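You operate a simulated robot arm through the tools that you are given. There is no shell and no other tool. Be economical: measure what you need, move in short steps, check, and stop when the job is done.

You are at the controls of a simulated robot arm. One attempt, no reset.

## Task
Put things in order on the top of the folding table. At the end: the yellow snack bag (marked "CRISPS") is on the green use first tray; the yellow honey bottle stands where the purple cell stood; the white dish brush stands where the yellow honey bottle stood; the purple cell stands where the yellow snack bag stood; whatever was shut is shut again. Leave all else as you found it, and nothing knocked over.

The check looks at the end state, three seconds after you hand in, the way a careful person would. Anything else that was tipped, shoved, dropped, spilled or broken makes it a failure.

## Robot
A 6-joint arm with a two-finger parallel gripper, fixed in place. Base frame: the origin is at the foot of the arm, x ahead of it, y to its left, z up; the work surface is at about z = 700. Readings come in mm, degrees, newtons and seconds.
With the tool pointing down near the work surface it reaches from about 220 to 720 mm from the base axis. Its first joint turns from -66.0 to 66.0 degrees. Payload 2.45 kg.
The TCP is the grasp point between the finger pads, 24 mm short of the fingertips. In the tool frame z runs along the fingers and y along their closing line. Largest opening 68 mm; finger width 17, thickness 10; the body of the gripper, 40 by 70 mm, starts 41 mm behind the TCP.
Orientation is that of the tool frame in the base frame, as a unit quaternion [w, x, y, z]. With the fingers straight down and closing along the base's y, the tool's x points along the base's -x, its y along +y and its z along -z.

## Interface
- The arm moves only by the tool apply_moves. Its argument "commands" is a list of rows, each an object (a shift or turn left out is 0, a gripper value left out holds the last) with "offset": the shift along the tool's x, y, z in units of 100 mm (1.0 is 100 mm), a list of three; "turn": the turn, a rotation vector about the tool's x, y, z in units of 45 degrees (1.0 is 45 degrees), a list of three; "claw": the opening, from 0 (shut) to 1 (fully open). In form: [{"offset": [x, y, z], "turn": [ax, ay, az], "claw": claw}, ...]. A call has 1 to 8 rows; each row is the pose to reach, as a shift and turn from the pose commanded when the call began, along the tool's axes at that moment. A call with a number of a shift or a turn outside -1 to 1 is refused whole. Rows are played at 5 a second. More than 50 mm and 8.6 degrees between two rows, or a gripper value outside its range, and nothing of the call is played. A pose out of reach is approached as far as the arm can. The call stops where the force on the tool passes 40 N (or 10 N more than at its start, if that is more) or the arm is blocked; 0.2 s more then pass. The fingers move at their own pace (about 108 mm/s each) and stop on an object; they squeeze with about 41 N. The grip force told is the motor's: it shows also when the fingers shut on nothing. Time passes only in rows, and 0.2 s behind the last, so rows that repeat a pose let the fingers close. It gives the time, the measured TCP pose, the force on the tool (base axes), the opening and the grip force at its end, in the units of the frame above (readings bear some noise).
- Cameras (640 x 400 px; columns grow to the right, rows downward): "scene" is fixed at [154.5, 417.1, 1441.5]; the picture's right is [-0.82, -0.58, 0.00], its down [-0.45, 0.63, -0.63] and it looks along [0.36, -0.51, -0.78] (base axes); focal length 334 px, centre (320, 200). "wrist" rides on the gripper at [84, 11, -75] in the tool frame; the picture's right is [-0.13, 0.99, 0.00], its down [-0.60, -0.08, -0.79] and it looks along [-0.79, -0.10, 0.61] (tool axes); focal length 251 px, centre (320, 200). There is no depth. A picture from a camera that has moved, and an enlarged one, comes with that camera's place and axes in the base frame and with its lens.
- camera(camera): a new picture of that camera. It takes no simulated time.
- enlarge(camera, box): a new picture of the part [left, top, right, bottom] of that camera's present view, enlarged. It takes no simulated time.
- sign_off(): hands the job in; it is judged then, once.

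Work in short steps. Places have to be worked out from the pictures, the camera data and where the tool is seen: move nearer, look again, correct. Check each grasp and each placing, and mend what went wrong. You have 120 turns and 76 pictures in all, those below and enlarged ones among them. Open the gripper and draw the arm clear of the work before you hand the job in, unless the task says otherwise; then end with one line.

The tools are called after "Emit:" as name(argument=value, ...) on one line, values as JSON. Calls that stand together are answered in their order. apply_moves: Moves the arm, as the interface text tells. Its arguments: {"type":"object","properties":{"commands":{"type":"array","items":{"type":"object","properties":{"offset":{"type":"array","items":{"type":"number"}},"turn":{"type":"array","items":{"type":"number"}},"claw":{"type":"number"}}}}},"required":["commands"]} The other tools are called the same way: camera (camera) takes a picture; enlarge (camera, box) takes an enlarged picture of a part of a camera's view; sign_off () hands the job in.

At the start:

```text
t: 0.0
eef_pos: [435.8, -2.3, 1014.3]
ee_rot: [0.0, 0.0, 1.0, 0.0]
ft_force: [0.0, 0.2, 0.0]
grip_width: 68.0
grip_force: 0.0
```

scene: 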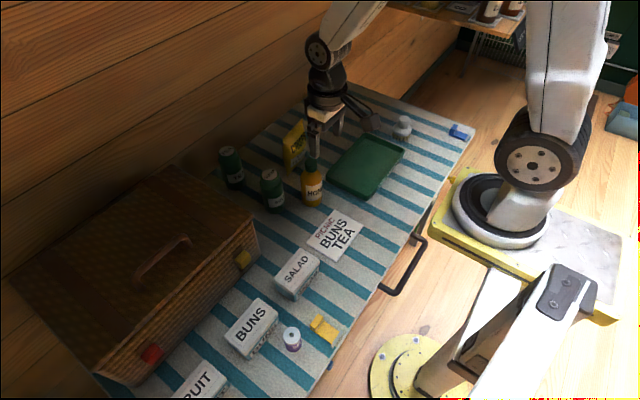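
wrist: 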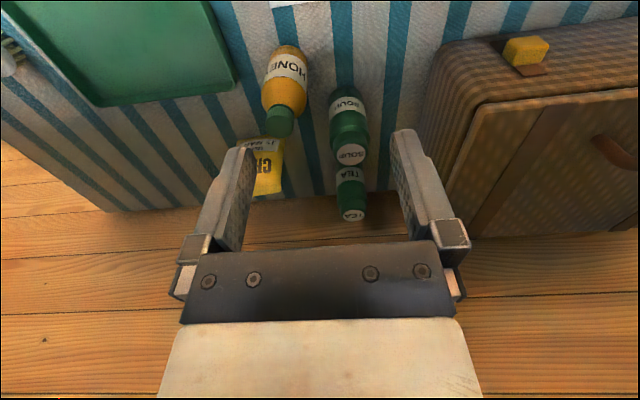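

I start by enlarging the scene view to identify each object.

Emit:
enlarge(camera="scene", box=[200, 80, 480, 255])

Emit:
enlarge(camera="scene", box=[80, 225, 360, 400])

```text
2.29 times, centred on (340, 168) of scene
camera zoom: at [154.5, 417.1, 1441.5], right [-0.82, -0.58, 0.0], down [-0.45, 0.63, -0.63], along [0.36, -0.51, -0.78], focal length 763 px, centre (274, 274)
```

zoom: 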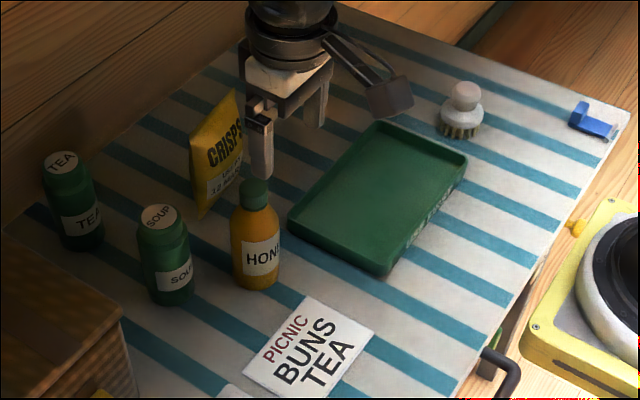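

```text
2.29 times, centred on (220, 312) of scene
camera zoom: at [154.5, 417.1, 1441.5], right [-0.82, -0.58, 0.0], down [-0.45, 0.63, -0.63], along [0.36, -0.51, -0.78], focal length 763 px, centre (549, -57)
```

zoom: 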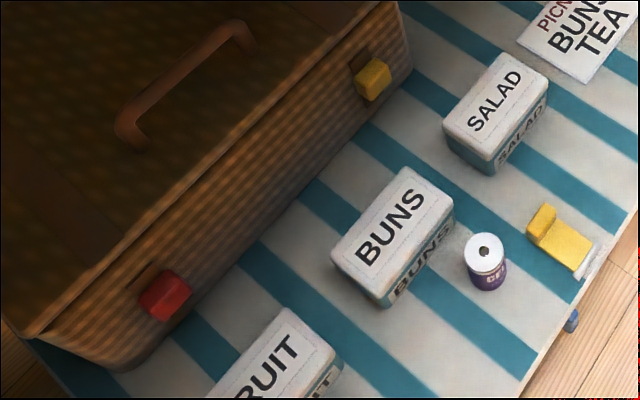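

All targets are visible: honey is near (510,-51), the bag near (632,-138), the tray near (453,-266), the brush near (432,-446) and the cell near (311,286). The basket doesn't need opening. I begin turning the gripper so it closes along x, moving toward the bag.

Emit:
apply_moves(commands=[{"offset": [-0.167, -0.167, 0], "turn": [0, 0, -0.167], "claw": 1}, {"offset": [-0.333, -0.333, 0], "turn": [0, 0, -0.333]}, {"offset": [-0.5, -0.5, 0], "turn": [0, 0, -0.5]}, {"offset": [-0.667, -0.667, 0], "turn": [0, 0, -0.667]}, {"offset": [-0.833, -0.833, 0], "turn": [0, 0, -0.833]}, {"offset": [-1, -1, 0], "turn": [0, 0, -1]}])

```text
t: 1.4
eef_pos: [535.4, -103.5, 1015.2]
ee_rot: [0.001, -0.385, 0.923, 0.001]
ft_force: [-0.3, -0.7, 0.1]
grip_width: 67.9
grip_force: 0.1
```

The turn went as planned, so I finish it and move to above the bag.

Emit:
apply_moves(commands=[{"offset": [-0.07, -0.154, 0], "turn": [0, 0, -0.167]}, {"offset": [-0.139, -0.309, 0], "turn": [0, 0, -0.333]}, {"offset": [-0.208, -0.463, 0], "turn": [0, 0, -0.5]}, {"offset": [-0.278, -0.617, 0], "turn": [0, 0, -0.667]}, {"offset": [-0.347, -0.772, 0], "turn": [0, 0, -0.833]}, {"offset": [-0.417, -0.926, 0], "turn": [0, 0, -1]}])

Emit:
camera(camera="wrist")

Emit:
enlarge(camera="scene", box=[200, 60, 440, 210])

```text
t: 2.8
eef_pos: [631.5, -138.4, 1013.9]
ee_rot: [0.0, 0.708, -0.706, 0.0]
ft_force: [0.0, 0.1, -0.4]
grip_width: 68.1
grip_force: 0.1
```

```text
71 pictures are left
camera wrist: at [619.5, -221.3, 1090.5], right [-0.99, 0.13, 0.0], down [0.08, 0.6, 0.79], along [0.1, 0.79, -0.61], focal length 251 px, centre (320, 200)
```

wrist: 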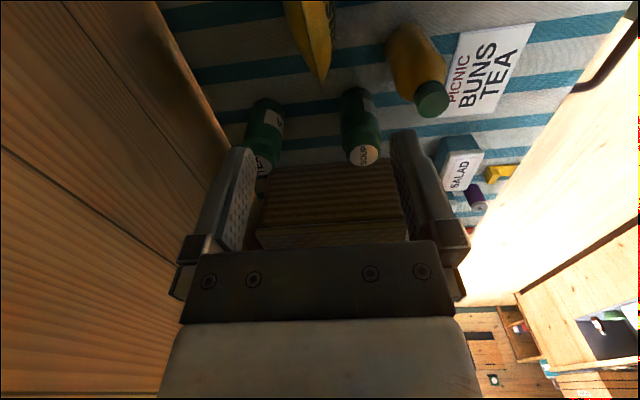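

```text
2.67 times, centred on (320, 135) of scene
camera zoom: at [154.5, 417.1, 1441.5], right [-0.82, -0.58, 0.0], down [-0.45, 0.63, -0.63], along [0.36, -0.51, -0.78], focal length 890 px, centre (320, 373)
```

zoom: 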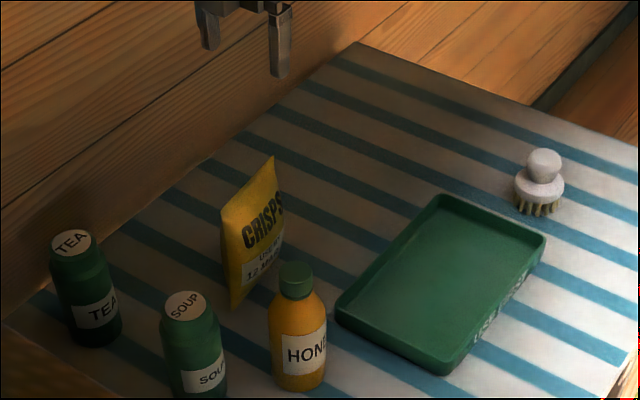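

The bag is right at the top of the wrist view; I enlarge it to get its lean and thickness.

Emit:
enlarge(camera="wrist", box=[220, 0, 460, 150])

```text
2.67 times, centred on (340, 75) of wrist
camera zoom: at [619.5, -221.3, 1090.5], right [-0.99, 0.13, 0.0], down [0.08, 0.6, 0.79], along [0.1, 0.79, -0.61], focal length 670 px, centre (267, 533)
```

zoom: 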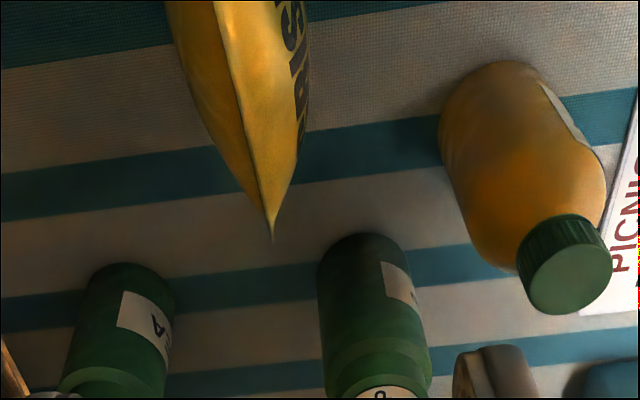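

The bag is a pillow with a thin top seam from about (634,-90) to (642,-175), thicker below. I centre on (638,-134) and come down 100 mm for a closer look.

Emit:
apply_moves(commands=[{"offset": [-0.04, -0.06, 0.4]}, {"offset": [-0.04, -0.06, 0.8]}, {"offset": [-0.04, -0.06, 1.0]}])

Emit:
camera(camera="wrist")

Emit:
enlarge(camera="scene", box=[240, 90, 360, 165])

```text
t: 3.6
eef_pos: [636.7, -134.1, 913.0]
ee_rot: [0.0, 0.708, -0.707, 0.0]
ft_force: [0.1, -0.5, 0.8]
grip_width: 68.0
grip_force: 0.2
```

```text
68 pictures are left
camera wrist: at [625.2, -217.8, 987.8], right [-0.99, 0.13, 0.0], down [0.08, 0.6, 0.79], along [0.1, 0.79, -0.61], focal length 251 px, centre (320, 200)
```

wrist: 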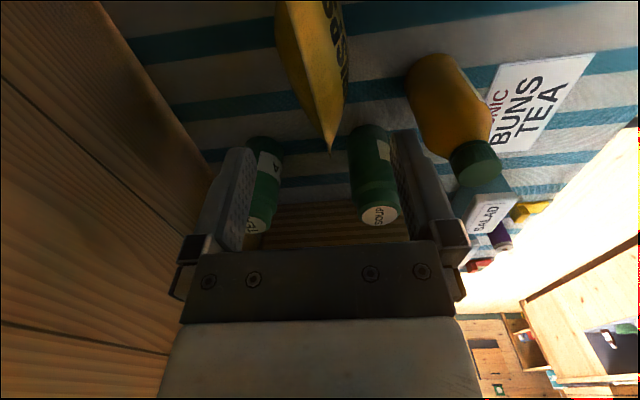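

```text
5.33 times, centred on (300, 128) of scene
camera zoom: at [154.5, 417.1, 1441.5], right [-0.82, -0.58, 0.0], down [-0.45, 0.63, -0.63], along [0.36, -0.51, -0.78], focal length 1779 px, centre (427, 587)
```

zoom: 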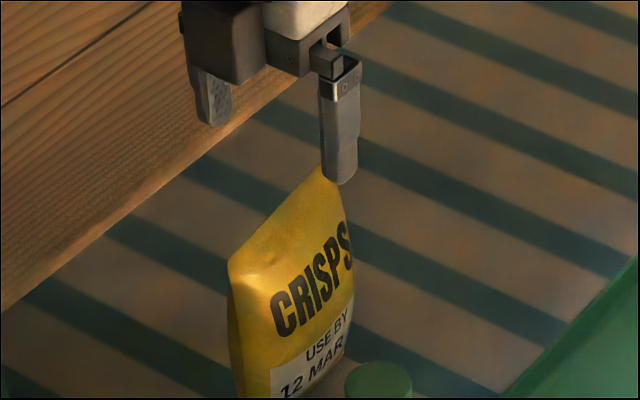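

Triangulating gives the top seam from (634,-86) to (641,-174) at z≈843, about 4.5° of yaw. I align and lower to TCP z≈814.

Emit:
apply_moves(commands=[{"offset": [-0.04, -0.01, 0.3], "turn": [0, 0, -0.1]}, {"offset": [-0.04, -0.01, 0.6], "turn": [0, 0, -0.1]}, {"offset": [-0.04, -0.01, 0.8], "turn": [0, 0, -0.1]}, {"offset": [-0.04, -0.01, 1.0], "turn": [0, 0, -0.1]}])

Emit:
camera(camera="wrist")

Emit:
enlarge(camera="scene", box=[240, 90, 360, 165])

```text
t: 4.6
eef_pos: [637.7, -131.3, 815.1]
ee_rot: [0.0, 0.735, -0.678, -0.001]
ft_force: [0.3, 0.3, 0.3]
grip_width: 68.0
grip_force: 0.0
```

```text
66 pictures are left
camera wrist: at [632.5, -214.9, 889.9], right [-1.0, 0.05, 0.0], down [0.03, 0.61, 0.79], along [0.04, 0.79, -0.61], focal length 251 px, centre (320, 200)
```

wrist: 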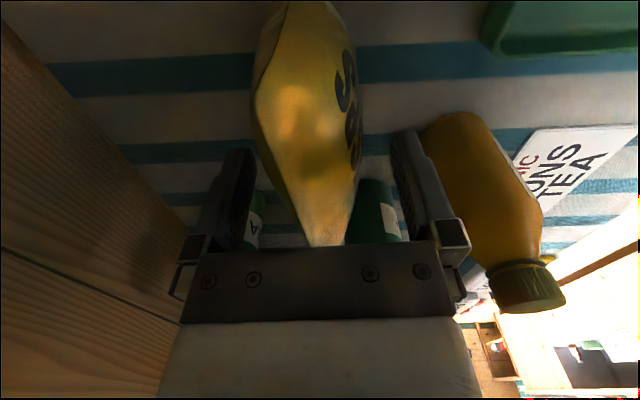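

```text
5.33 times, centred on (300, 128) of scene
camera zoom: at [154.5, 417.1, 1441.5], right [-0.82, -0.58, 0.0], down [-0.45, 0.63, -0.63], along [0.36, -0.51, -0.78], focal length 1779 px, centre (427, 587)
```

zoom: 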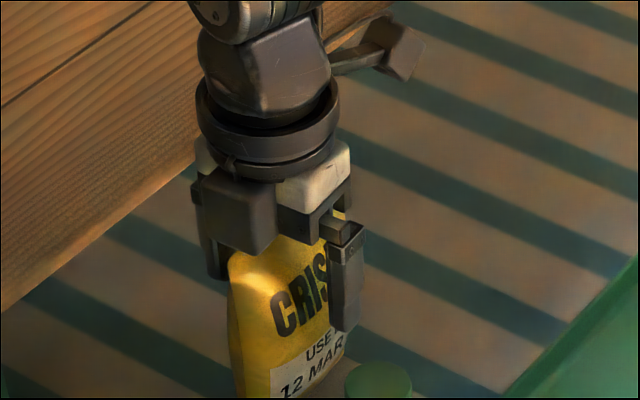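

The bag sits centred between the fingers with clearance above it, so I close.

Emit:
apply_moves(commands=[{"claw": 0}, {"claw": 0}, {"claw": 0}, {"claw": 0}])

```text
t: 5.6
eef_pos: [636.9, -131.5, 814.0]
ee_rot: [0.0, 0.734, -0.679, 0.0]
ft_force: [0.1, -0.5, -0.2]
grip_width: 43.8
grip_force: 40.7
```

Grip is firm at 43.8 mm. I lift 80 mm, then start sideways toward the tray centre, about (456,-250).

Emit:
apply_moves(commands=[{"offset": [0, 0, -0.25]}, {"offset": [0, 0, -0.5]}, {"offset": [0, 0, -0.8]}, {"offset": [0.17, 0.3, -0.8], "turn": [0, 0, 0.05]}, {"offset": [0.35, 0.63, -0.8], "turn": [0, 0, 0.1]}, {"offset": [0.52, 0.95, -0.8], "turn": [0, 0, 0.1]}])

Emit:
camera(camera="scene")

```text
t: 7.0
eef_pos: [547.8, -192.0, 892.8]
ee_rot: [0.0, -0.707, 0.707, 0.0]
ft_force: [0.7, -0.4, -1.4]
grip_width: 43.7
grip_force: 41.1
```

```text
64 pictures are left
```

scene: 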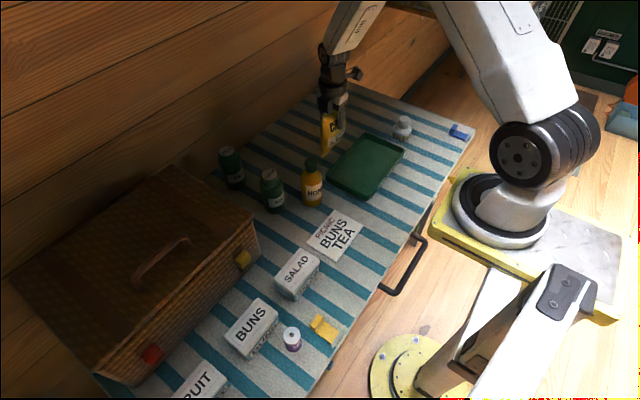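

The bag came up cleanly. I move on over the tray and lower partway.

Emit:
apply_moves(commands=[{"offset": [0.2, 0.31, 0]}, {"offset": [0.4, 0.62, 0]}, {"offset": [0.58, 0.92, 0]}, {"offset": [0.58, 0.92, 0.3]}, {"offset": [0.58, 0.92, 0.5]}])

Emit:
enlarge(camera="scene", box=[280, 80, 440, 210])

Emit:
camera(camera="wrist")

```text
t: 8.2
eef_pos: [456.3, -248.3, 844.8]
ee_rot: [0.0, 0.708, -0.706, 0.0]
ft_force: [0.9, -0.1, -0.7]
grip_width: 43.7
grip_force: 40.8
```

```text
3.08 times, centred on (360, 145) of scene
camera zoom: at [154.5, 417.1, 1441.5], right [-0.82, -0.58, 0.0], down [-0.45, 0.63, -0.63], along [0.36, -0.51, -0.78], focal length 1027 px, centre (197, 369)
```

zoom: 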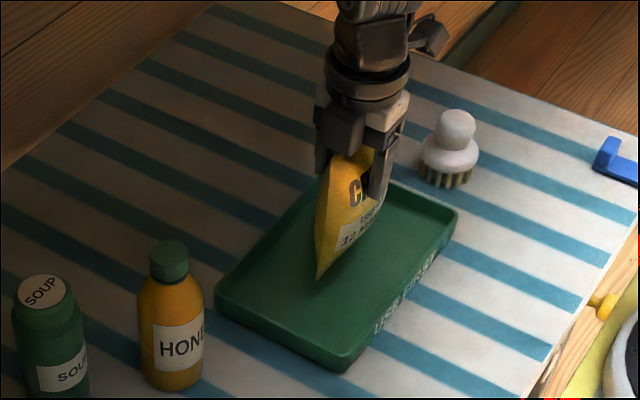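

```text
62 pictures are left
camera wrist: at [444.7, -331.5, 920.9], right [-0.99, 0.13, 0.0], down [0.08, 0.6, 0.79], along [0.1, 0.79, -0.61], focal length 251 px, centre (320, 200)
```

wrist: 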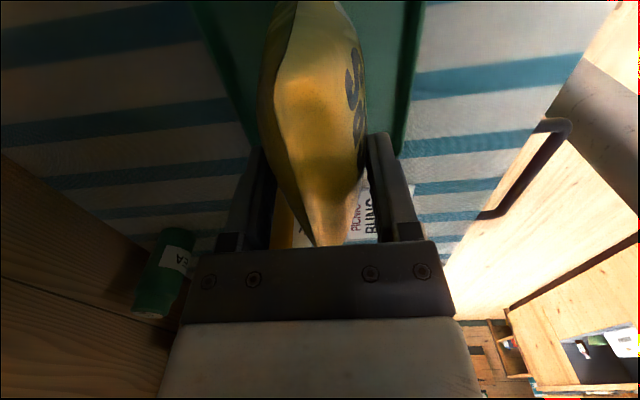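

It is centred over the tray. I lower slowly in small rows and watch the force.

Emit:
apply_moves(commands=[{"offset": [0, 0, 0.1]}, {"offset": [0, 0, 0.18]}, {"offset": [0, 0, 0.2]}, {"offset": [0, 0, 0.22]}, {"offset": [0, 0, 0.23]}])

```text
t: 9.4
eef_pos: [455.7, -248.0, 820.6]
ee_rot: [0.0, -0.706, 0.708, -0.001]
ft_force: [1.0, -0.1, -1.4]
grip_width: 43.7
grip_force: 40.8
```

Emit:
apply_moves(commands=[{"offset": [0, 0, 0.01]}, {"offset": [0, 0, 0.02]}, {"offset": [0, 0, 0.03]}, {"offset": [0, 0, 0.03]}])

```text
t: 10.4
eef_pos: [455.9, -247.4, 819.5]
ee_rot: [0.0, 0.707, -0.707, 0.001]
ft_force: [-4.5, 5.4, 22.4]
grip_width: 43.5
grip_force: 40.5
```

Contact at 22 N puts the bag on the tray floor. I ease up 1 mm, open, and rise.

Emit:
apply_moves(commands=[{"offset": [0, 0, -0.01]}, {"offset": [0, 0, -0.01], "claw": 1}, {"offset": [0, 0, -0.01], "claw": 1}, {"offset": [0, 0, -0.01], "claw": 1}, {"offset": [0, 0, -0.3]}, {"offset": [0, 0, -0.6]}, {"offset": [0, 0, -0.9]}])

Emit:
enlarge(camera="scene", box=[280, 80, 440, 210])

```text
t: 12.0
eef_pos: [454.7, -248.0, 909.0]
ee_rot: [-0.001, -0.707, 0.707, -0.001]
ft_force: [-0.4, 0.5, 0.3]
grip_width: 67.8
grip_force: 0.1
```

```text
3.08 times, centred on (360, 145) of scene
camera zoom: at [154.5, 417.1, 1441.5], right [-0.82, -0.58, 0.0], down [-0.45, 0.63, -0.63], along [0.36, -0.51, -0.78], focal length 1027 px, centre (197, 369)
```

zoom: 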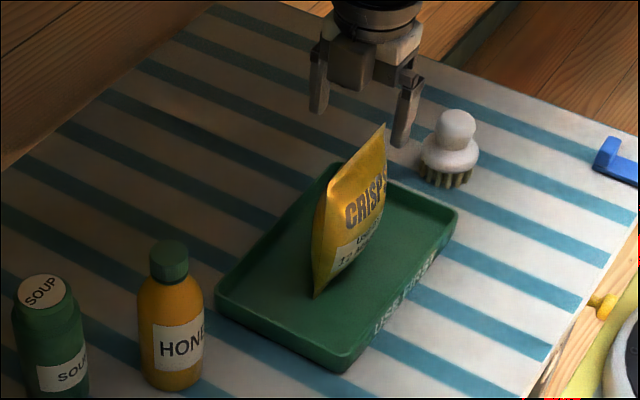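

The bag stands on the tray. Next is the cell: I rise and travel toward +y while turning the gripper back.

Emit:
apply_moves(commands=[{"offset": [-0.167, 0.08, -0.1], "turn": [0, 0, 0.167]}, {"offset": [-0.333, 0.16, -0.2], "turn": [0, 0, 0.333]}, {"offset": [-0.5, 0.25, -0.3], "turn": [0, 0, 0.5]}, {"offset": [-0.667, 0.33, -0.3], "turn": [0, 0, 0.667]}, {"offset": [-0.833, 0.41, -0.3], "turn": [0, 0, 0.833]}, {"offset": [-1, 0.5, -0.3], "turn": [0, 0, 1]}])

Emit:
apply_moves(commands=[{"offset": [-0.27, 0.34, 0]}, {"offset": [-0.54, 0.67, 0]}, {"offset": [-0.8, 1.0, 0]}])

Emit:
apply_moves(commands=[{"offset": [-0.27, 0.34, 0]}, {"offset": [-0.54, 0.67, 0]}, {"offset": [-0.8, 1.0, 0]}])

```text
t: 13.4
eef_pos: [406.5, -146.2, 938.8]
ee_rot: [0.001, -0.382, 0.924, 0.001]
ft_force: [0.8, 0.5, 0.7]
grip_width: 67.9
grip_force: 0.0
```

```text
t: 14.2
eef_pos: [391.7, -22.4, 940.2]
ee_rot: [0.001, -0.383, 0.924, 0.0]
ft_force: [0.3, -0.4, 0.8]
grip_width: 68.0
grip_force: 0.1
```

```text
t: 15.0
eef_pos: [378.1, 107.0, 940.2]
ee_rot: [0.0, -0.383, 0.924, 0.0]
ft_force: [-0.1, 0.0, -0.1]
grip_width: 68.0
grip_force: 0.1
```

Emit:
apply_moves(commands=[{"offset": [-0.1, 0.16, 0], "turn": [0, 0, 0.167]}, {"offset": [-0.2, 0.32, 0], "turn": [0, 0, 0.333]}, {"offset": [-0.3, 0.48, 0], "turn": [0, 0, 0.5]}, {"offset": [-0.4, 0.64, 0], "turn": [0, 0, 0.667]}, {"offset": [-0.5, 0.8, 0], "turn": [0, 0, 0.833]}, {"offset": [-0.6, 0.95, 0], "turn": [0, 0, 1]}])

Emit:
apply_moves(commands=[{"offset": [0.2, 0.35, 0]}, {"offset": [0.42, 0.7, 0.2]}, {"offset": [0.42, 0.7, 0.6]}])

Emit:
camera(camera="wrist")

Emit:
enlarge(camera="scene", box=[220, 275, 380, 375])

```text
t: 16.4
eef_pos: [351.1, 216.7, 938.6]
ee_rot: [0.0, 0.001, 1.0, 0.0]
ft_force: [0.7, 0.3, 0.4]
grip_width: 67.9
grip_force: 0.1
```

```text
t: 17.2
eef_pos: [309.9, 284.8, 876.5]
ee_rot: [0.001, 0.0, 1.0, 0.0]
ft_force: [0.0, 0.1, -0.2]
grip_width: 67.9
grip_force: 0.0
```

```text
60 pictures are left
camera wrist: at [225.0, 298.2, 953.2], right [0.13, 0.99, 0.0], down [0.6, -0.08, 0.79], along [0.79, -0.1, -0.61], focal length 251 px, centre (320, 200)
```

wrist: 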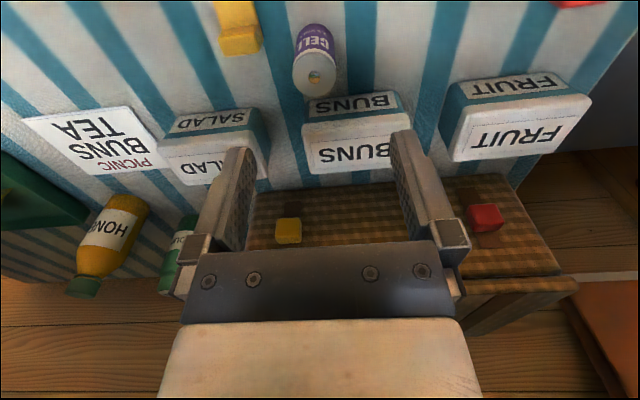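

```text
4.00 times, centred on (300, 325) of scene
camera zoom: at [154.4, 417.1, 1441.5], right [-0.82, -0.58, 0.0], down [-0.45, 0.63, -0.63], along [0.36, -0.51, -0.78], focal length 1334 px, centre (400, -300)
```

zoom: 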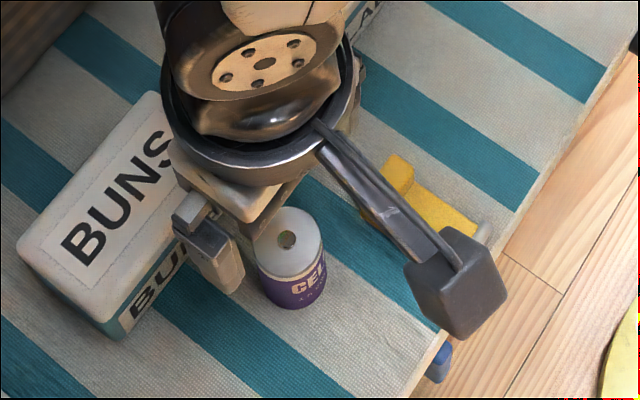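

Combining the two views puts the cell at about (314,285), 35 mm wide and roughly 60 mm tall, with the clip and BUNS box clear of the fingers. I lower 75 mm and look again.

Emit:
apply_moves(commands=[{"offset": [-0.04, 0.01, 0.3]}, {"offset": [-0.04, 0.01, 0.6]}, {"offset": [-0.04, 0.01, 0.75]}])

Emit:
camera(camera="wrist")

Emit:
enlarge(camera="scene", box=[220, 275, 380, 375])

```text
t: 18.0
eef_pos: [314.7, 288.2, 802.4]
ee_rot: [0.001, 0.0, 1.0, 0.0]
ft_force: [0.2, 0.0, 0.2]
grip_width: 68.2
grip_force: 0.1
```

```text
58 pictures are left
camera wrist: at [230.2, 299.9, 878.8], right [0.13, 0.99, 0.0], down [0.6, -0.08, 0.79], along [0.79, -0.1, -0.61], focal length 251 px, centre (320, 200)
```

wrist: 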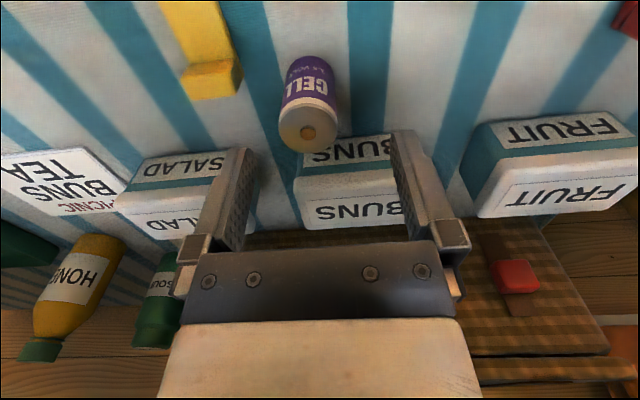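

```text
4.00 times, centred on (300, 325) of scene
camera zoom: at [154.5, 417.1, 1441.5], right [-0.82, -0.58, 0.0], down [-0.45, 0.63, -0.63], along [0.36, -0.51, -0.78], focal length 1334 px, centre (400, -300)
```

zoom: 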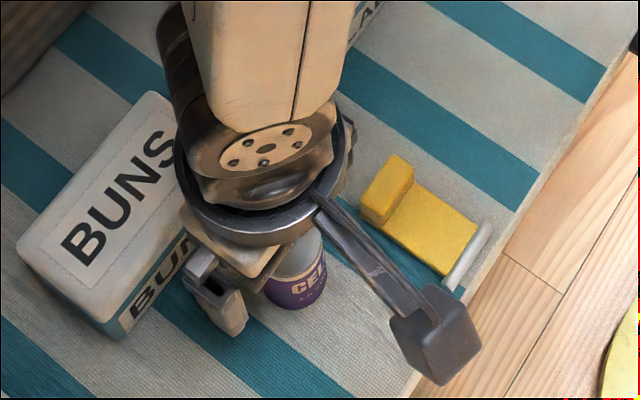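

Refined: the cell is at about (318,281), top z≈757. I shift by (+3,-7) and lower to z≈740.

Emit:
apply_moves(commands=[{"offset": [-0.03, -0.07, 0]}, {"offset": [-0.03, -0.07, 0.3]}, {"offset": [-0.03, -0.07, 0.5]}, {"offset": [-0.03, -0.07, 0.62]}])

Emit:
camera(camera="wrist")

```text
t: 19.0
eef_pos: [318.5, 279.4, 739.8]
ee_rot: [0.0, 0.0, 1.0, 0.0]
ft_force: [0.1, -0.1, 0.2]
grip_width: 68.1
grip_force: 0.2
```

```text
56 pictures are left
camera wrist: at [233.1, 292.8, 815.8], right [0.13, 0.99, 0.0], down [0.6, -0.08, 0.79], along [0.79, -0.1, -0.61], focal length 251 px, centre (320, 200)
```

wrist: 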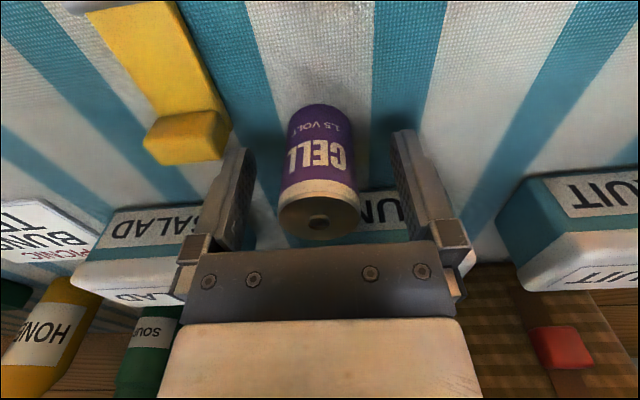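

The cell is between the fingers at about (320,282). I nudge 2 mm and close.

Emit:
apply_moves(commands=[{"offset": [-0.015, 0.02, 0]}, {"offset": [-0.015, 0.02, 0], "claw": 0}, {"offset": [-0.015, 0.02, 0], "claw": 0}, {"offset": [-0.015, 0.02, 0], "claw": 0}, {"offset": [-0.015, 0.02, 0], "claw": 0}])

```text
t: 20.2
eef_pos: [320.0, 282.0, 739.2]
ee_rot: [0.0, 0.0, 1.0, 0.0]
ft_force: [-0.9, -0.2, -0.8]
grip_width: 33.6
grip_force: 41.4
```

The cell is gripped at 33.6 mm; its original spot is (320,282). I lift it and carry it high toward (637,-131).

Emit:
apply_moves(commands=[{"offset": [0, 0, -0.2]}, {"offset": [0, 0, -0.6]}, {"offset": [0, 0, -1.0]}])

Emit:
apply_moves(commands=[{"offset": [0, 0, -0.4]}, {"offset": [-0.1, -0.2, -0.8]}, {"offset": [-0.3, -0.4, -1.0]}, {"offset": [-0.5, -0.7, -1.0]}, {"offset": [-0.63, -0.83, -1.0]}])

Emit:
apply_moves(commands=[{"offset": [-0.21, -0.28, 0]}, {"offset": [-0.42, -0.55, 0]}, {"offset": [-0.63, -0.83, 0]}])

Emit:
apply_moves(commands=[{"offset": [-0.21, -0.28, 0]}, {"offset": [-0.42, -0.55, 0]}, {"offset": [-0.63, -0.83, 0]}])

Emit:
apply_moves(commands=[{"offset": [-0.11, -0.14, 0], "turn": [0, 0, -0.167]}, {"offset": [-0.21, -0.28, 0], "turn": [0, 0, -0.333]}, {"offset": [-0.32, -0.41, 0], "turn": [0, 0, -0.5]}, {"offset": [-0.42, -0.55, 0], "turn": [0, 0, -0.667]}, {"offset": [-0.53, -0.69, 0], "turn": [0, 0, -0.833]}, {"offset": [-0.63, -0.83, 0], "turn": [0, 0, -1]}])

```text
t: 21.0
eef_pos: [319.6, 279.9, 839.9]
ee_rot: [0.0, 0.0, 1.0, -0.002]
ft_force: [-0.2, 0.7, -0.2]
grip_width: 0.3
grip_force: 23.7
```

```text
t: 22.2
eef_pos: [382.3, 198.4, 942.5]
ee_rot: [0.0, 0.0, 1.0, 0.0]
ft_force: [0.4, 0.1, 0.6]
grip_width: 0.0
grip_force: 23.5
```

```text
t: 23.0
eef_pos: [443.8, 115.1, 941.3]
ee_rot: [0.0, 0.0, 1.0, 0.0]
ft_force: [-0.1, 0.0, 0.7]
grip_width: 0.3
grip_force: 23.6
```

```text
t: 23.8
eef_pos: [507.2, 33.9, 940.7]
ee_rot: [-0.001, -0.001, 1.0, 0.0]
ft_force: [-0.2, -0.7, 0.2]
grip_width: 0.2
grip_force: 23.7
```

```text
t: 25.2
eef_pos: [570.8, -47.7, 942.1]
ee_rot: [0.0, -0.385, 0.923, 0.0]
ft_force: [0.1, -1.2, -0.4]
grip_width: 0.0
grip_force: 24.3
```

The grip slipped during the lift: the opening reads 0. I look at where the cell ended up.

Emit:
camera(camera="scene")

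Emit:
enlarge(camera="scene", box=[220, 275, 380, 375])

```text
55 pictures are left
```

scene: 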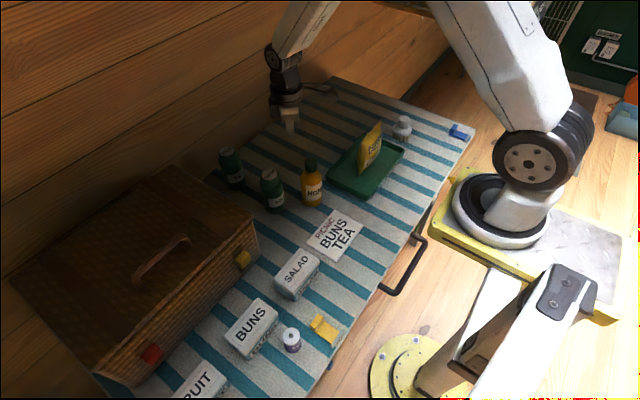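

```text
4.00 times, centred on (300, 325) of scene
camera zoom: at [154.5, 417.1, 1441.5], right [-0.82, -0.58, 0.0], down [-0.45, 0.63, -0.63], along [0.36, -0.51, -0.78], focal length 1334 px, centre (400, -300)
```

zoom: 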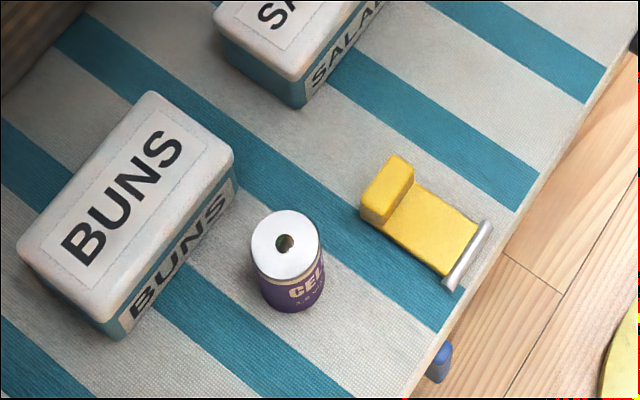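

The cell still stands essentially where it was, so it slid vertically out of the grip; it may be heavy or slippery. I go back to it with the gripper open, and this time I will lift gently and watch the readings.

Emit:
apply_moves(commands=[{"offset": [-0.05, 0.34, 0], "claw": 1}, {"offset": [-0.1, 0.67, 0]}, {"offset": [-0.14, 1.0, 0]}])

Emit:
apply_moves(commands=[{"offset": [-0.05, 0.34, 0]}, {"offset": [-0.1, 0.67, 0]}, {"offset": [-0.14, 1.0, 0]}])

Emit:
apply_moves(commands=[{"offset": [-0.05, 0.34, 0]}, {"offset": [-0.1, 0.67, 0]}, {"offset": [-0.14, 1.0, 0]}])

Emit:
apply_moves(commands=[{"offset": [-0.02, 0.17, 0], "turn": [0, 0, 0.167]}, {"offset": [-0.04, 0.34, 0], "turn": [0, 0, 0.333]}, {"offset": [-0.06, 0.5, 0], "turn": [0, 0, 0.5]}, {"offset": [-0.08, 0.67, 0], "turn": [0, 0, 0.667]}, {"offset": [-0.1, 0.84, 0], "turn": [0, 0, 0.833]}, {"offset": [-0.13, 1.0, 0], "turn": [0, 0, 1]}])

```text
t: 26.0
eef_pos: [511.1, 31.0, 942.5]
ee_rot: [-0.001, -0.383, 0.924, 0.0]
ft_force: [0.0, 1.1, 0.2]
grip_width: 67.8
grip_force: 0.1
```

```text
t: 26.8
eef_pos: [448.5, 112.2, 940.5]
ee_rot: [0.0, -0.383, 0.924, 0.001]
ft_force: [-0.2, 0.6, 0.0]
grip_width: 68.0
grip_force: 0.0
```

```text
t: 27.6
eef_pos: [387.8, 193.2, 940.9]
ee_rot: [0.001, -0.383, 0.924, 0.001]
ft_force: [0.5, 0.6, 0.1]
grip_width: 67.8
grip_force: 0.0
```

```text
t: 29.0
eef_pos: [326.9, 271.3, 940.2]
ee_rot: [0.0, 0.0, 1.0, 0.0]
ft_force: [-0.3, 0.2, -0.1]
grip_width: 67.8
grip_force: 0.0
```

I line up on (319,282) and lower to z≈802, then look.

Emit:
apply_moves(commands=[{"offset": [0.08, 0.11, 0.4]}, {"offset": [0.08, 0.11, 0.8]}, {"offset": [0.08, 0.11, 1.0]}])

Emit:
apply_moves(commands=[{"offset": [0, 0, 0.38]}])

Emit:
camera(camera="wrist")

```text
t: 29.8
eef_pos: [318.3, 282.2, 840.9]
ee_rot: [0.0, 0.0, 1.0, 0.0]
ft_force: [-0.4, -0.7, -0.9]
grip_width: 67.8
grip_force: 0.0
```

```text
t: 30.2
eef_pos: [318.4, 281.6, 803.5]
ee_rot: [0.0, -0.001, 1.0, 0.0]
ft_force: [-0.5, -0.8, 0.5]
grip_width: 67.9
grip_force: 0.1
```

```text
53 pictures are left
camera wrist: at [234.0, 295.0, 879.6], right [0.13, 0.99, 0.0], down [0.6, -0.08, 0.79], along [0.79, -0.1, -0.61], focal length 251 px, centre (320, 200)
```

wrist: 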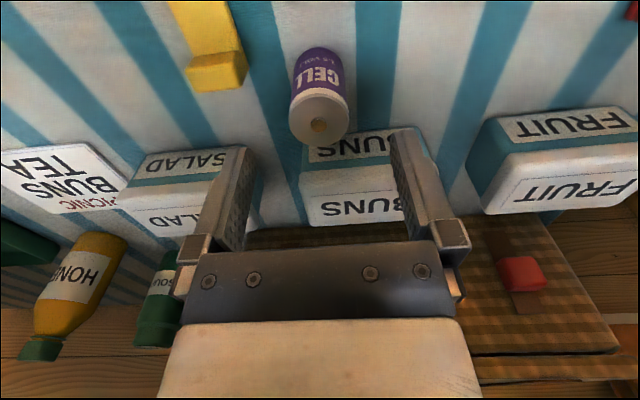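

The cell is at (318.6,284) and upright. I lower to z≈731 for a lower hold, close fully, then check.

Emit:
apply_moves(commands=[{"offset": [0, 0.015, 0.3]}, {"offset": [0, 0.015, 0.55]}, {"offset": [0, 0.015, 0.72]}, {"offset": [0, 0.015, 0.72], "claw": 0}, {"offset": [0, 0.015, 0.72], "claw": 0}, {"offset": [0, 0.015, 0.72], "claw": 0}, {"offset": [0, 0.015, 0.72], "claw": 0}, {"offset": [0, 0.015, 0.72], "claw": 0}])

Emit:
apply_moves(commands=[{"offset": [0, 0, -0.01]}, {"offset": [0, 0, -0.02]}, {"offset": [0, 0, -0.03]}, {"offset": [0, 0, -0.04]}, {"offset": [0, 0, -0.05]}])

Emit:
camera(camera="wrist")

```text
t: 32.0
eef_pos: [319.6, 282.9, 732.2]
ee_rot: [0.0, -0.001, 1.0, 0.0]
ft_force: [1.1, 0.0, 0.6]
grip_width: 33.6
grip_force: 41.1
```

```text
t: 33.2
eef_pos: [319.4, 283.9, 737.2]
ee_rot: [0.0, 0.0, 1.0, 0.0]
ft_force: [0.1, 0.7, -1.0]
grip_width: 33.6
grip_force: 41.4
```

```text
52 pictures are left
camera wrist: at [234.9, 296.0, 812.4], right [0.13, 0.99, 0.0], down [0.6, -0.08, 0.79], along [0.79, -0.1, -0.61], focal length 251 px, centre (320, 200)
```

wrist: 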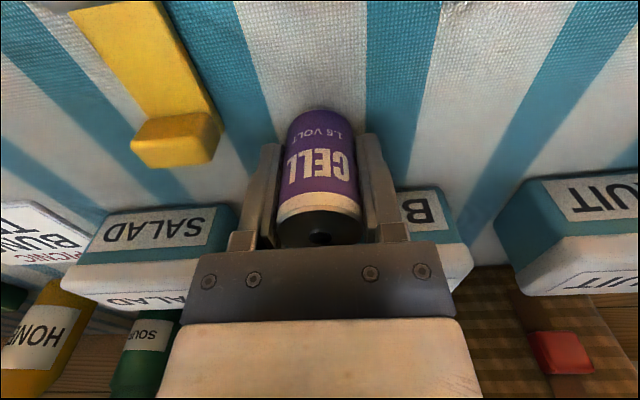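

Still gripped at 33.6 mm. I lift another 15 mm gently and compare pictures to see whether the cell comes along.

Emit:
apply_moves(commands=[{"offset": [0, 0, -0.02]}, {"offset": [0, 0, -0.04]}, {"offset": [0, 0, -0.06]}, {"offset": [0, 0, -0.09]}, {"offset": [0, 0, -0.12]}, {"offset": [0, 0, -0.15]}])

Emit:
camera(camera="wrist")

```text
t: 34.6
eef_pos: [318.6, 283.7, 751.4]
ee_rot: [0.0, -0.001, 1.0, 0.0]
ft_force: [-0.9, -0.2, -2.5]
grip_width: 33.3
grip_force: 40.5
```

```text
51 pictures are left
camera wrist: at [234.1, 296.0, 827.1], right [0.13, 0.99, 0.0], down [0.6, -0.08, 0.79], along [0.79, -0.1, -0.61], focal length 251 px, centre (320, 200)
```

wrist: 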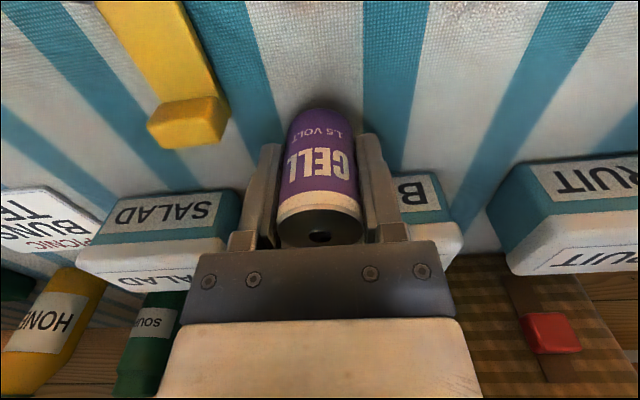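

The cell is rising with the fingers this time. I continue gently and verify the hold.

Emit:
apply_moves(commands=[{"offset": [0, 0, -0.04]}, {"offset": [0, 0, -0.09]}, {"offset": [0, 0, -0.15]}, {"offset": [0, 0, -0.22]}, {"offset": [0, 0, -0.29]}, {"offset": [0, 0, -0.36]}, {"offset": [0, 0, -0.42]}, {"offset": [0, 0, -0.46]}])

Emit:
camera(camera="wrist")

```text
t: 36.4
eef_pos: [317.2, 284.4, 796.9]
ee_rot: [0.0, 0.0, 1.0, 0.0]
ft_force: [-0.2, -0.1, -1.2]
grip_width: 33.6
grip_force: 40.6
```

```text
50 pictures are left
camera wrist: at [233.6, 296.4, 873.0], right [0.13, 0.99, 0.0], down [0.6, -0.08, 0.79], along [0.79, -0.1, -0.61], focal length 251 px, centre (320, 200)
```

wrist: 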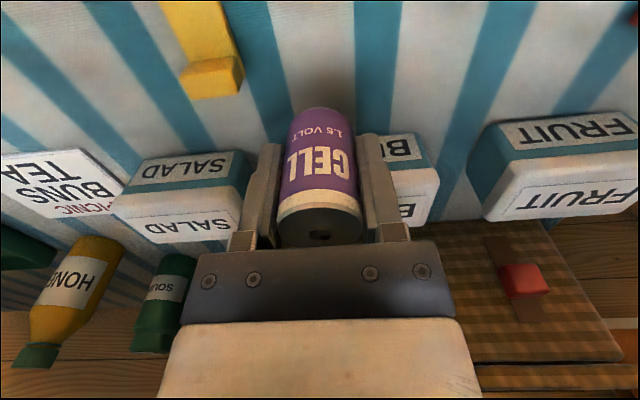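

The hold is stable. I keep rising and begin the carry at moderate speed, checking the grip each call.

Emit:
apply_moves(commands=[{"offset": [0, 0, -0.06]}, {"offset": [0, 0, -0.14]}, {"offset": [-0.03, -0.04, -0.24]}, {"offset": [-0.08, -0.1, -0.36]}, {"offset": [-0.14, -0.18, -0.5]}, {"offset": [-0.21, -0.27, -0.64]}, {"offset": [-0.27, -0.35, -0.76]}, {"offset": [-0.31, -0.41, -0.84]}])

```text
t: 38.2
eef_pos: [349.9, 243.9, 880.8]
ee_rot: [0.001, 0.001, 1.0, 0.0]
ft_force: [-0.1, -0.2, -1.4]
grip_width: 33.4
grip_force: 40.9
```

Emit:
apply_moves(commands=[{"offset": [-0.04, -0.05, -0.05]}, {"offset": [-0.11, -0.15, -0.12]}, {"offset": [-0.21, -0.27, -0.2]}, {"offset": [-0.32, -0.42, -0.3]}, {"offset": [-0.44, -0.58, -0.4]}, {"offset": [-0.56, -0.73, -0.47]}, {"offset": [-0.66, -0.86, -0.5]}, {"offset": [-0.72, -0.94, -0.5]}])

```text
t: 40.0
eef_pos: [421.8, 149.5, 931.7]
ee_rot: [0.0, -0.001, 1.0, 0.0]
ft_force: [-0.1, -0.1, -1.2]
grip_width: 33.6
grip_force: 40.8
```

Grip still holds at 33.6 mm, so I continue the carry.

Emit:
apply_moves(commands=[{"offset": [-0.04, -0.05, 0]}, {"offset": [-0.11, -0.15, 0]}, {"offset": [-0.21, -0.27, 0]}, {"offset": [-0.32, -0.42, 0]}, {"offset": [-0.44, -0.58, 0]}, {"offset": [-0.56, -0.73, 0]}, {"offset": [-0.66, -0.86, 0]}, {"offset": [-0.72, -0.94, 0]}])

Emit:
apply_moves(commands=[{"offset": [-0.04, -0.05, 0], "turn": [0, 0, -0.06]}, {"offset": [-0.11, -0.15, 0], "turn": [0, 0, -0.17]}, {"offset": [-0.21, -0.27, 0], "turn": [0, 0, -0.31]}, {"offset": [-0.32, -0.42, 0], "turn": [0, 0, -0.46]}, {"offset": [-0.44, -0.58, 0], "turn": [0, 0, -0.62]}, {"offset": [-0.56, -0.73, 0], "turn": [0, 0, -0.78]}, {"offset": [-0.66, -0.86, 0], "turn": [0, 0, -0.92]}, {"offset": [-0.72, -0.94, 0], "turn": [0, 0, -1]}])

```text
t: 41.8
eef_pos: [493.4, 54.4, 930.6]
ee_rot: [0.001, -0.001, 1.0, 0.0]
ft_force: [0.5, 0.4, -0.6]
grip_width: 33.5
grip_force: 41.1
```

```text
t: 43.6
eef_pos: [564.9, -37.4, 931.4]
ee_rot: [0.0, -0.385, 0.923, 0.0]
ft_force: [0.8, 0.3, -1.3]
grip_width: 33.6
grip_force: 40.6
```

Emit:
apply_moves(commands=[{"offset": [0.01, -0.06, 0]}, {"offset": [0.03, -0.18, 0]}, {"offset": [0.05, -0.34, 0]}, {"offset": [0.08, -0.52, 0]}, {"offset": [0.1, -0.7, 0]}, {"offset": [0.12, -0.85, 0]}, {"offset": [0.13, -0.95, 0]}, {"offset": [0.14, -1.0, 0]}])

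Emit:
apply_moves(commands=[{"offset": [0.01, -0.06, 0.1]}, {"offset": [0.02, -0.12, 0.25]}, {"offset": [0.02, -0.17, 0.42]}, {"offset": [0.02, -0.17, 0.6]}, {"offset": [0.02, -0.17, 0.78]}, {"offset": [0.02, -0.17, 0.92]}, {"offset": [0.02, -0.17, 1.0]}])

Emit:
enlarge(camera="scene", box=[220, 80, 420, 210])

```text
t: 45.4
eef_pos: [626.7, -118.1, 931.5]
ee_rot: [0.001, -0.383, 0.924, 0.001]
ft_force: [-1.1, 0.5, -1.7]
grip_width: 33.5
grip_force: 40.5
```

```text
t: 47.0
eef_pos: [637.0, -132.7, 830.8]
ee_rot: [0.0, -0.383, 0.924, -0.001]
ft_force: [-1.0, 0.3, -1.9]
grip_width: 33.6
grip_force: 40.8
```

```text
3.08 times, centred on (320, 145) of scene
camera zoom: at [154.5, 417.1, 1441.5], right [-0.82, -0.58, 0.0], down [-0.45, 0.63, -0.63], along [0.36, -0.51, -0.78], focal length 1027 px, centre (320, 369)
```

zoom: 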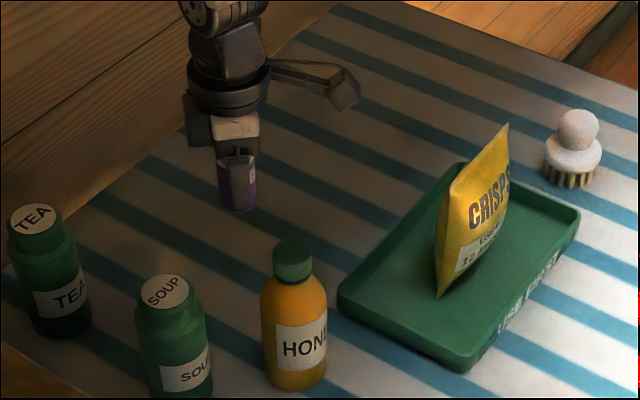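

Position is good at (637,-133). I lower to near contact, then in millimetre steps.

Emit:
apply_moves(commands=[{"offset": [0, 0, 0.1]}, {"offset": [0, 0, 0.25]}, {"offset": [0, 0, 0.4]}, {"offset": [0, 0, 0.55]}, {"offset": [0, 0, 0.7]}, {"offset": [0, 0, 0.82]}, {"offset": [0, 0, 0.9]}, {"offset": [0, 0, 0.92]}])

Emit:
apply_moves(commands=[{"offset": [0, 0, 0.01]}, {"offset": [0, 0, 0.02]}, {"offset": [0, 0, 0.03]}, {"offset": [0, 0, 0.04]}])

```text
t: 48.8
eef_pos: [637.3, -133.0, 738.2]
ee_rot: [-0.001, -0.383, 0.924, 0.0]
ft_force: [0.2, -0.1, -1.8]
grip_width: 33.4
grip_force: 41.1
```

```text
t: 49.8
eef_pos: [638.1, -132.7, 736.8]
ee_rot: [0.001, -0.383, 0.924, 0.0]
ft_force: [-10.5, 5.9, 33.4]
grip_width: 33.6
grip_force: 40.7
```

Contact at z≈737. I relieve the pressure, open, and rise straight up.

Emit:
apply_moves(commands=[{"offset": [0, 0, -0.02]}, {"offset": [0, 0, -0.02], "claw": 1}, {"offset": [0, 0, -0.02], "claw": 1}, {"offset": [0, 0, -0.02], "claw": 1}, {"offset": [0, 0, -0.2]}, {"offset": [0, 0, -0.5]}, {"offset": [0, 0, -0.8]}, {"offset": [0, 0, -1]}])

Emit:
apply_moves(commands=[{"offset": [0, 0, -0.5]}, {"offset": [0, 0, -0.8]}])

Emit:
enlarge(camera="scene", box=[220, 80, 420, 210])

```text
t: 51.6
eef_pos: [638.9, -131.5, 837.1]
ee_rot: [0.0, -0.383, 0.924, 0.0]
ft_force: [0.8, 0.5, 0.1]
grip_width: 68.1
grip_force: 0.0
```

```text
t: 52.2
eef_pos: [637.8, -133.0, 915.7]
ee_rot: [0.0, -0.383, 0.924, 0.001]
ft_force: [-0.7, -0.3, 0.4]
grip_width: 67.9
grip_force: 0.1
```

```text
3.08 times, centred on (320, 145) of scene
camera zoom: at [154.5, 417.1, 1441.5], right [-0.82, -0.58, 0.0], down [-0.45, 0.63, -0.63], along [0.36, -0.51, -0.78], focal length 1027 px, centre (320, 369)
```

zoom: 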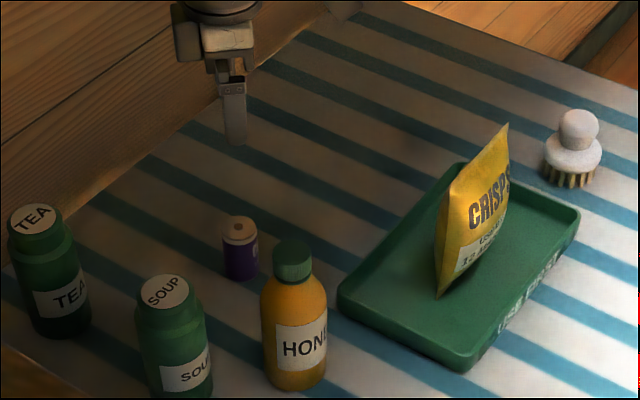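

The cell stands at the bag's old spot. Next is the honey near (510,-51): I move toward it at height, keeping the 45° yaw.

Emit:
apply_moves(commands=[{"offset": [0.1, 0.3, -0.3]}, {"offset": [0.2, 0.65, -0.3]}, {"offset": [0.3, 1.0, -0.3]}])

Emit:
apply_moves(commands=[{"offset": [0.02, 0.48, 0]}])

Emit:
camera(camera="wrist")

Emit:
enlarge(camera="scene", box=[260, 130, 380, 220])

```text
t: 53.0
eef_pos: [544.6, -81.8, 945.1]
ee_rot: [0.0, -0.383, 0.924, -0.001]
ft_force: [-0.1, 0.7, -0.2]
grip_width: 68.1
grip_force: 0.0
```

```text
t: 53.4
eef_pos: [510.3, -47.2, 944.9]
ee_rot: [0.001, -0.384, 0.923, 0.0]
ft_force: [-0.1, -0.4, 0.3]
grip_width: 68.0
grip_force: 0.1
```

```text
47 pictures are left
camera wrist: at [442.2, -98.0, 1020.6], right [-0.61, 0.79, 0.0], down [0.48, 0.37, 0.79], along [0.63, 0.48, -0.61], focal length 251 px, centre (320, 200)
```

wrist: 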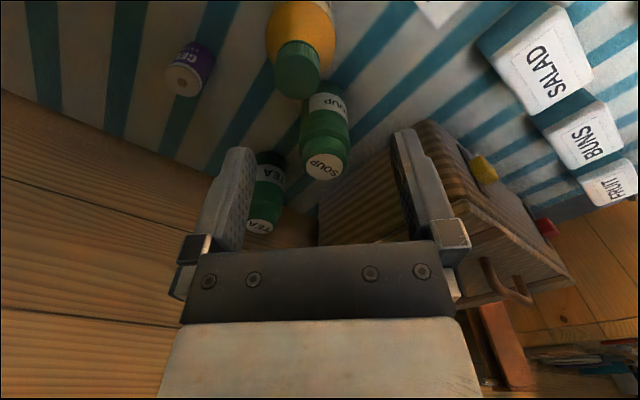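

```text
4.44 times, centred on (320, 175) of scene
camera zoom: at [154.5, 417.1, 1441.5], right [-0.82, -0.58, 0.0], down [-0.45, 0.63, -0.63], along [0.36, -0.51, -0.78], focal length 1483 px, centre (320, 311)
```

zoom: 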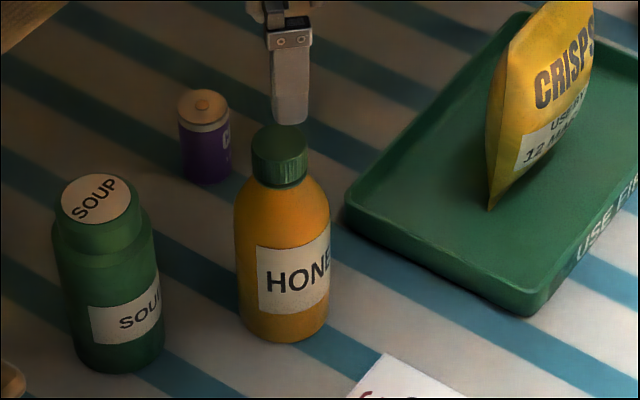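

Honey triangulates to (517.5,-57) with cap top z≈852, cap about 32 mm wide and body 58 mm. The palm clearance rules out a body grip, so I will grip the cap; first I centre and lower to z≈885.

Emit:
apply_moves(commands=[{"offset": [0.02, -0.12, 0.0]}, {"offset": [0.02, -0.12, 0.3]}, {"offset": [0.02, -0.12, 0.6]}])

Emit:
camera(camera="wrist")

Emit:
enlarge(camera="scene", box=[260, 130, 380, 220])

```text
t: 54.2
eef_pos: [517.0, -59.6, 886.0]
ee_rot: [0.0, -0.382, 0.924, 0.0]
ft_force: [-0.1, 0.1, -0.2]
grip_width: 68.2
grip_force: 0.1
```

```text
45 pictures are left
camera wrist: at [448.9, -110.3, 960.8], right [-0.61, 0.79, 0.0], down [0.48, 0.37, 0.79], along [0.63, 0.48, -0.61], focal length 251 px, centre (320, 200)
```

wrist: 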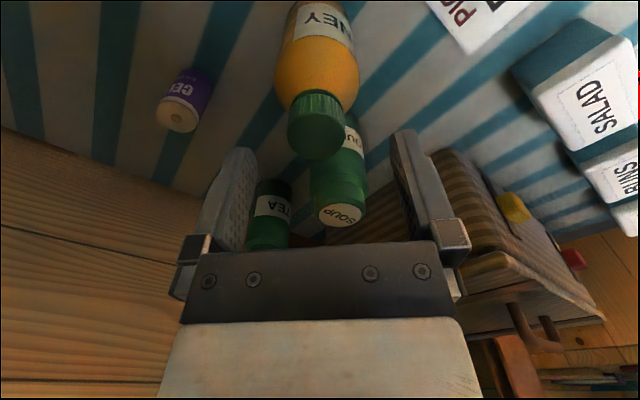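

```text
4.44 times, centred on (320, 175) of scene
camera zoom: at [154.5, 417.1, 1441.5], right [-0.82, -0.58, 0.0], down [-0.45, 0.63, -0.63], along [0.36, -0.51, -0.78], focal length 1483 px, centre (320, 311)
```

zoom: 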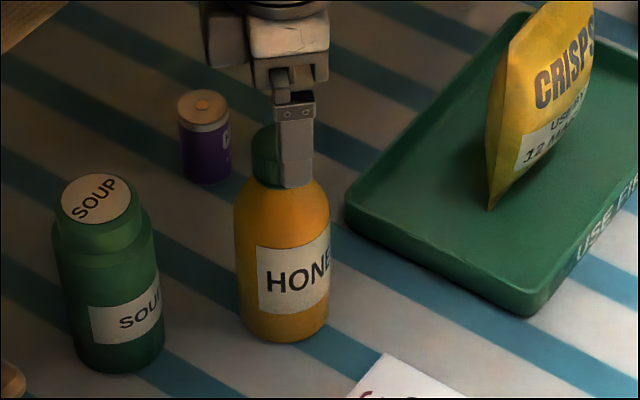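

The cap is dead centre at (517,-59.7), top z≈852. I lower 34 mm and close on the cap.

Emit:
apply_moves(commands=[{"offset": [0, 0, 0.15]}, {"offset": [0, 0, 0.28]}, {"offset": [0, 0, 0.34]}, {"offset": [0, 0, 0.34], "claw": 0}, {"offset": [0, 0, 0.34], "claw": 0}, {"offset": [0, 0, 0.34], "claw": 0}, {"offset": [0, 0, 0.34], "claw": 0}])

Emit:
camera(camera="wrist")

```text
t: 55.8
eef_pos: [518.2, -61.5, 851.2]
ee_rot: [0.0, -0.383, 0.924, 0.0]
ft_force: [0.7, -1.0, 0.9]
grip_width: 29.6
grip_force: 41.0
```

```text
43 pictures are left
camera wrist: at [449.4, -110.8, 926.6], right [-0.61, 0.79, 0.0], down [0.48, 0.37, 0.79], along [0.63, 0.48, -0.61], focal length 251 px, centre (320, 200)
```

wrist: 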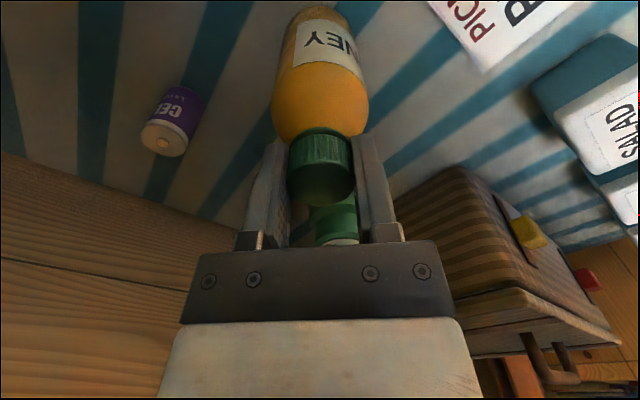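

The cap is gripped at 29.6 mm. I lift gently 20 mm and check that the bottle follows.

Emit:
apply_moves(commands=[{"offset": [0, 0, -0.01]}, {"offset": [0, 0, -0.03]}, {"offset": [0, 0, -0.05]}, {"offset": [0, 0, -0.08]}, {"offset": [0, 0, -0.12]}, {"offset": [0, 0, -0.16]}, {"offset": [0, 0, -0.19]}, {"offset": [0, 0, -0.2]}])

Emit:
camera(camera="wrist")

```text
t: 57.6
eef_pos: [516.6, -60.8, 870.7]
ee_rot: [0.0, -0.383, 0.924, 0.0]
ft_force: [0.0, 0.2, -2.8]
grip_width: 30.0
grip_force: 41.2
```

```text
42 pictures are left
camera wrist: at [449.0, -110.8, 947.0], right [-0.61, 0.79, 0.0], down [0.48, 0.37, 0.79], along [0.63, 0.48, -0.61], focal length 251 px, centre (320, 200)
```

wrist: 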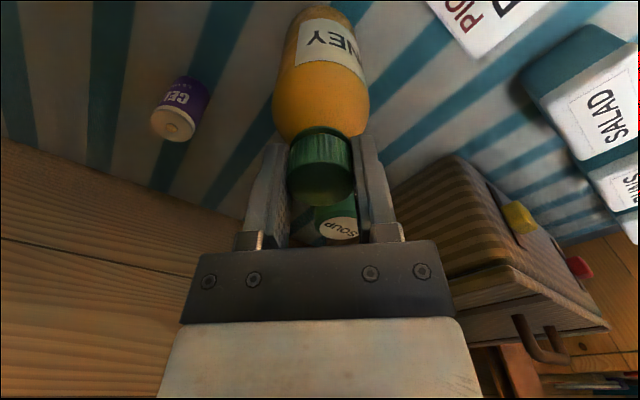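

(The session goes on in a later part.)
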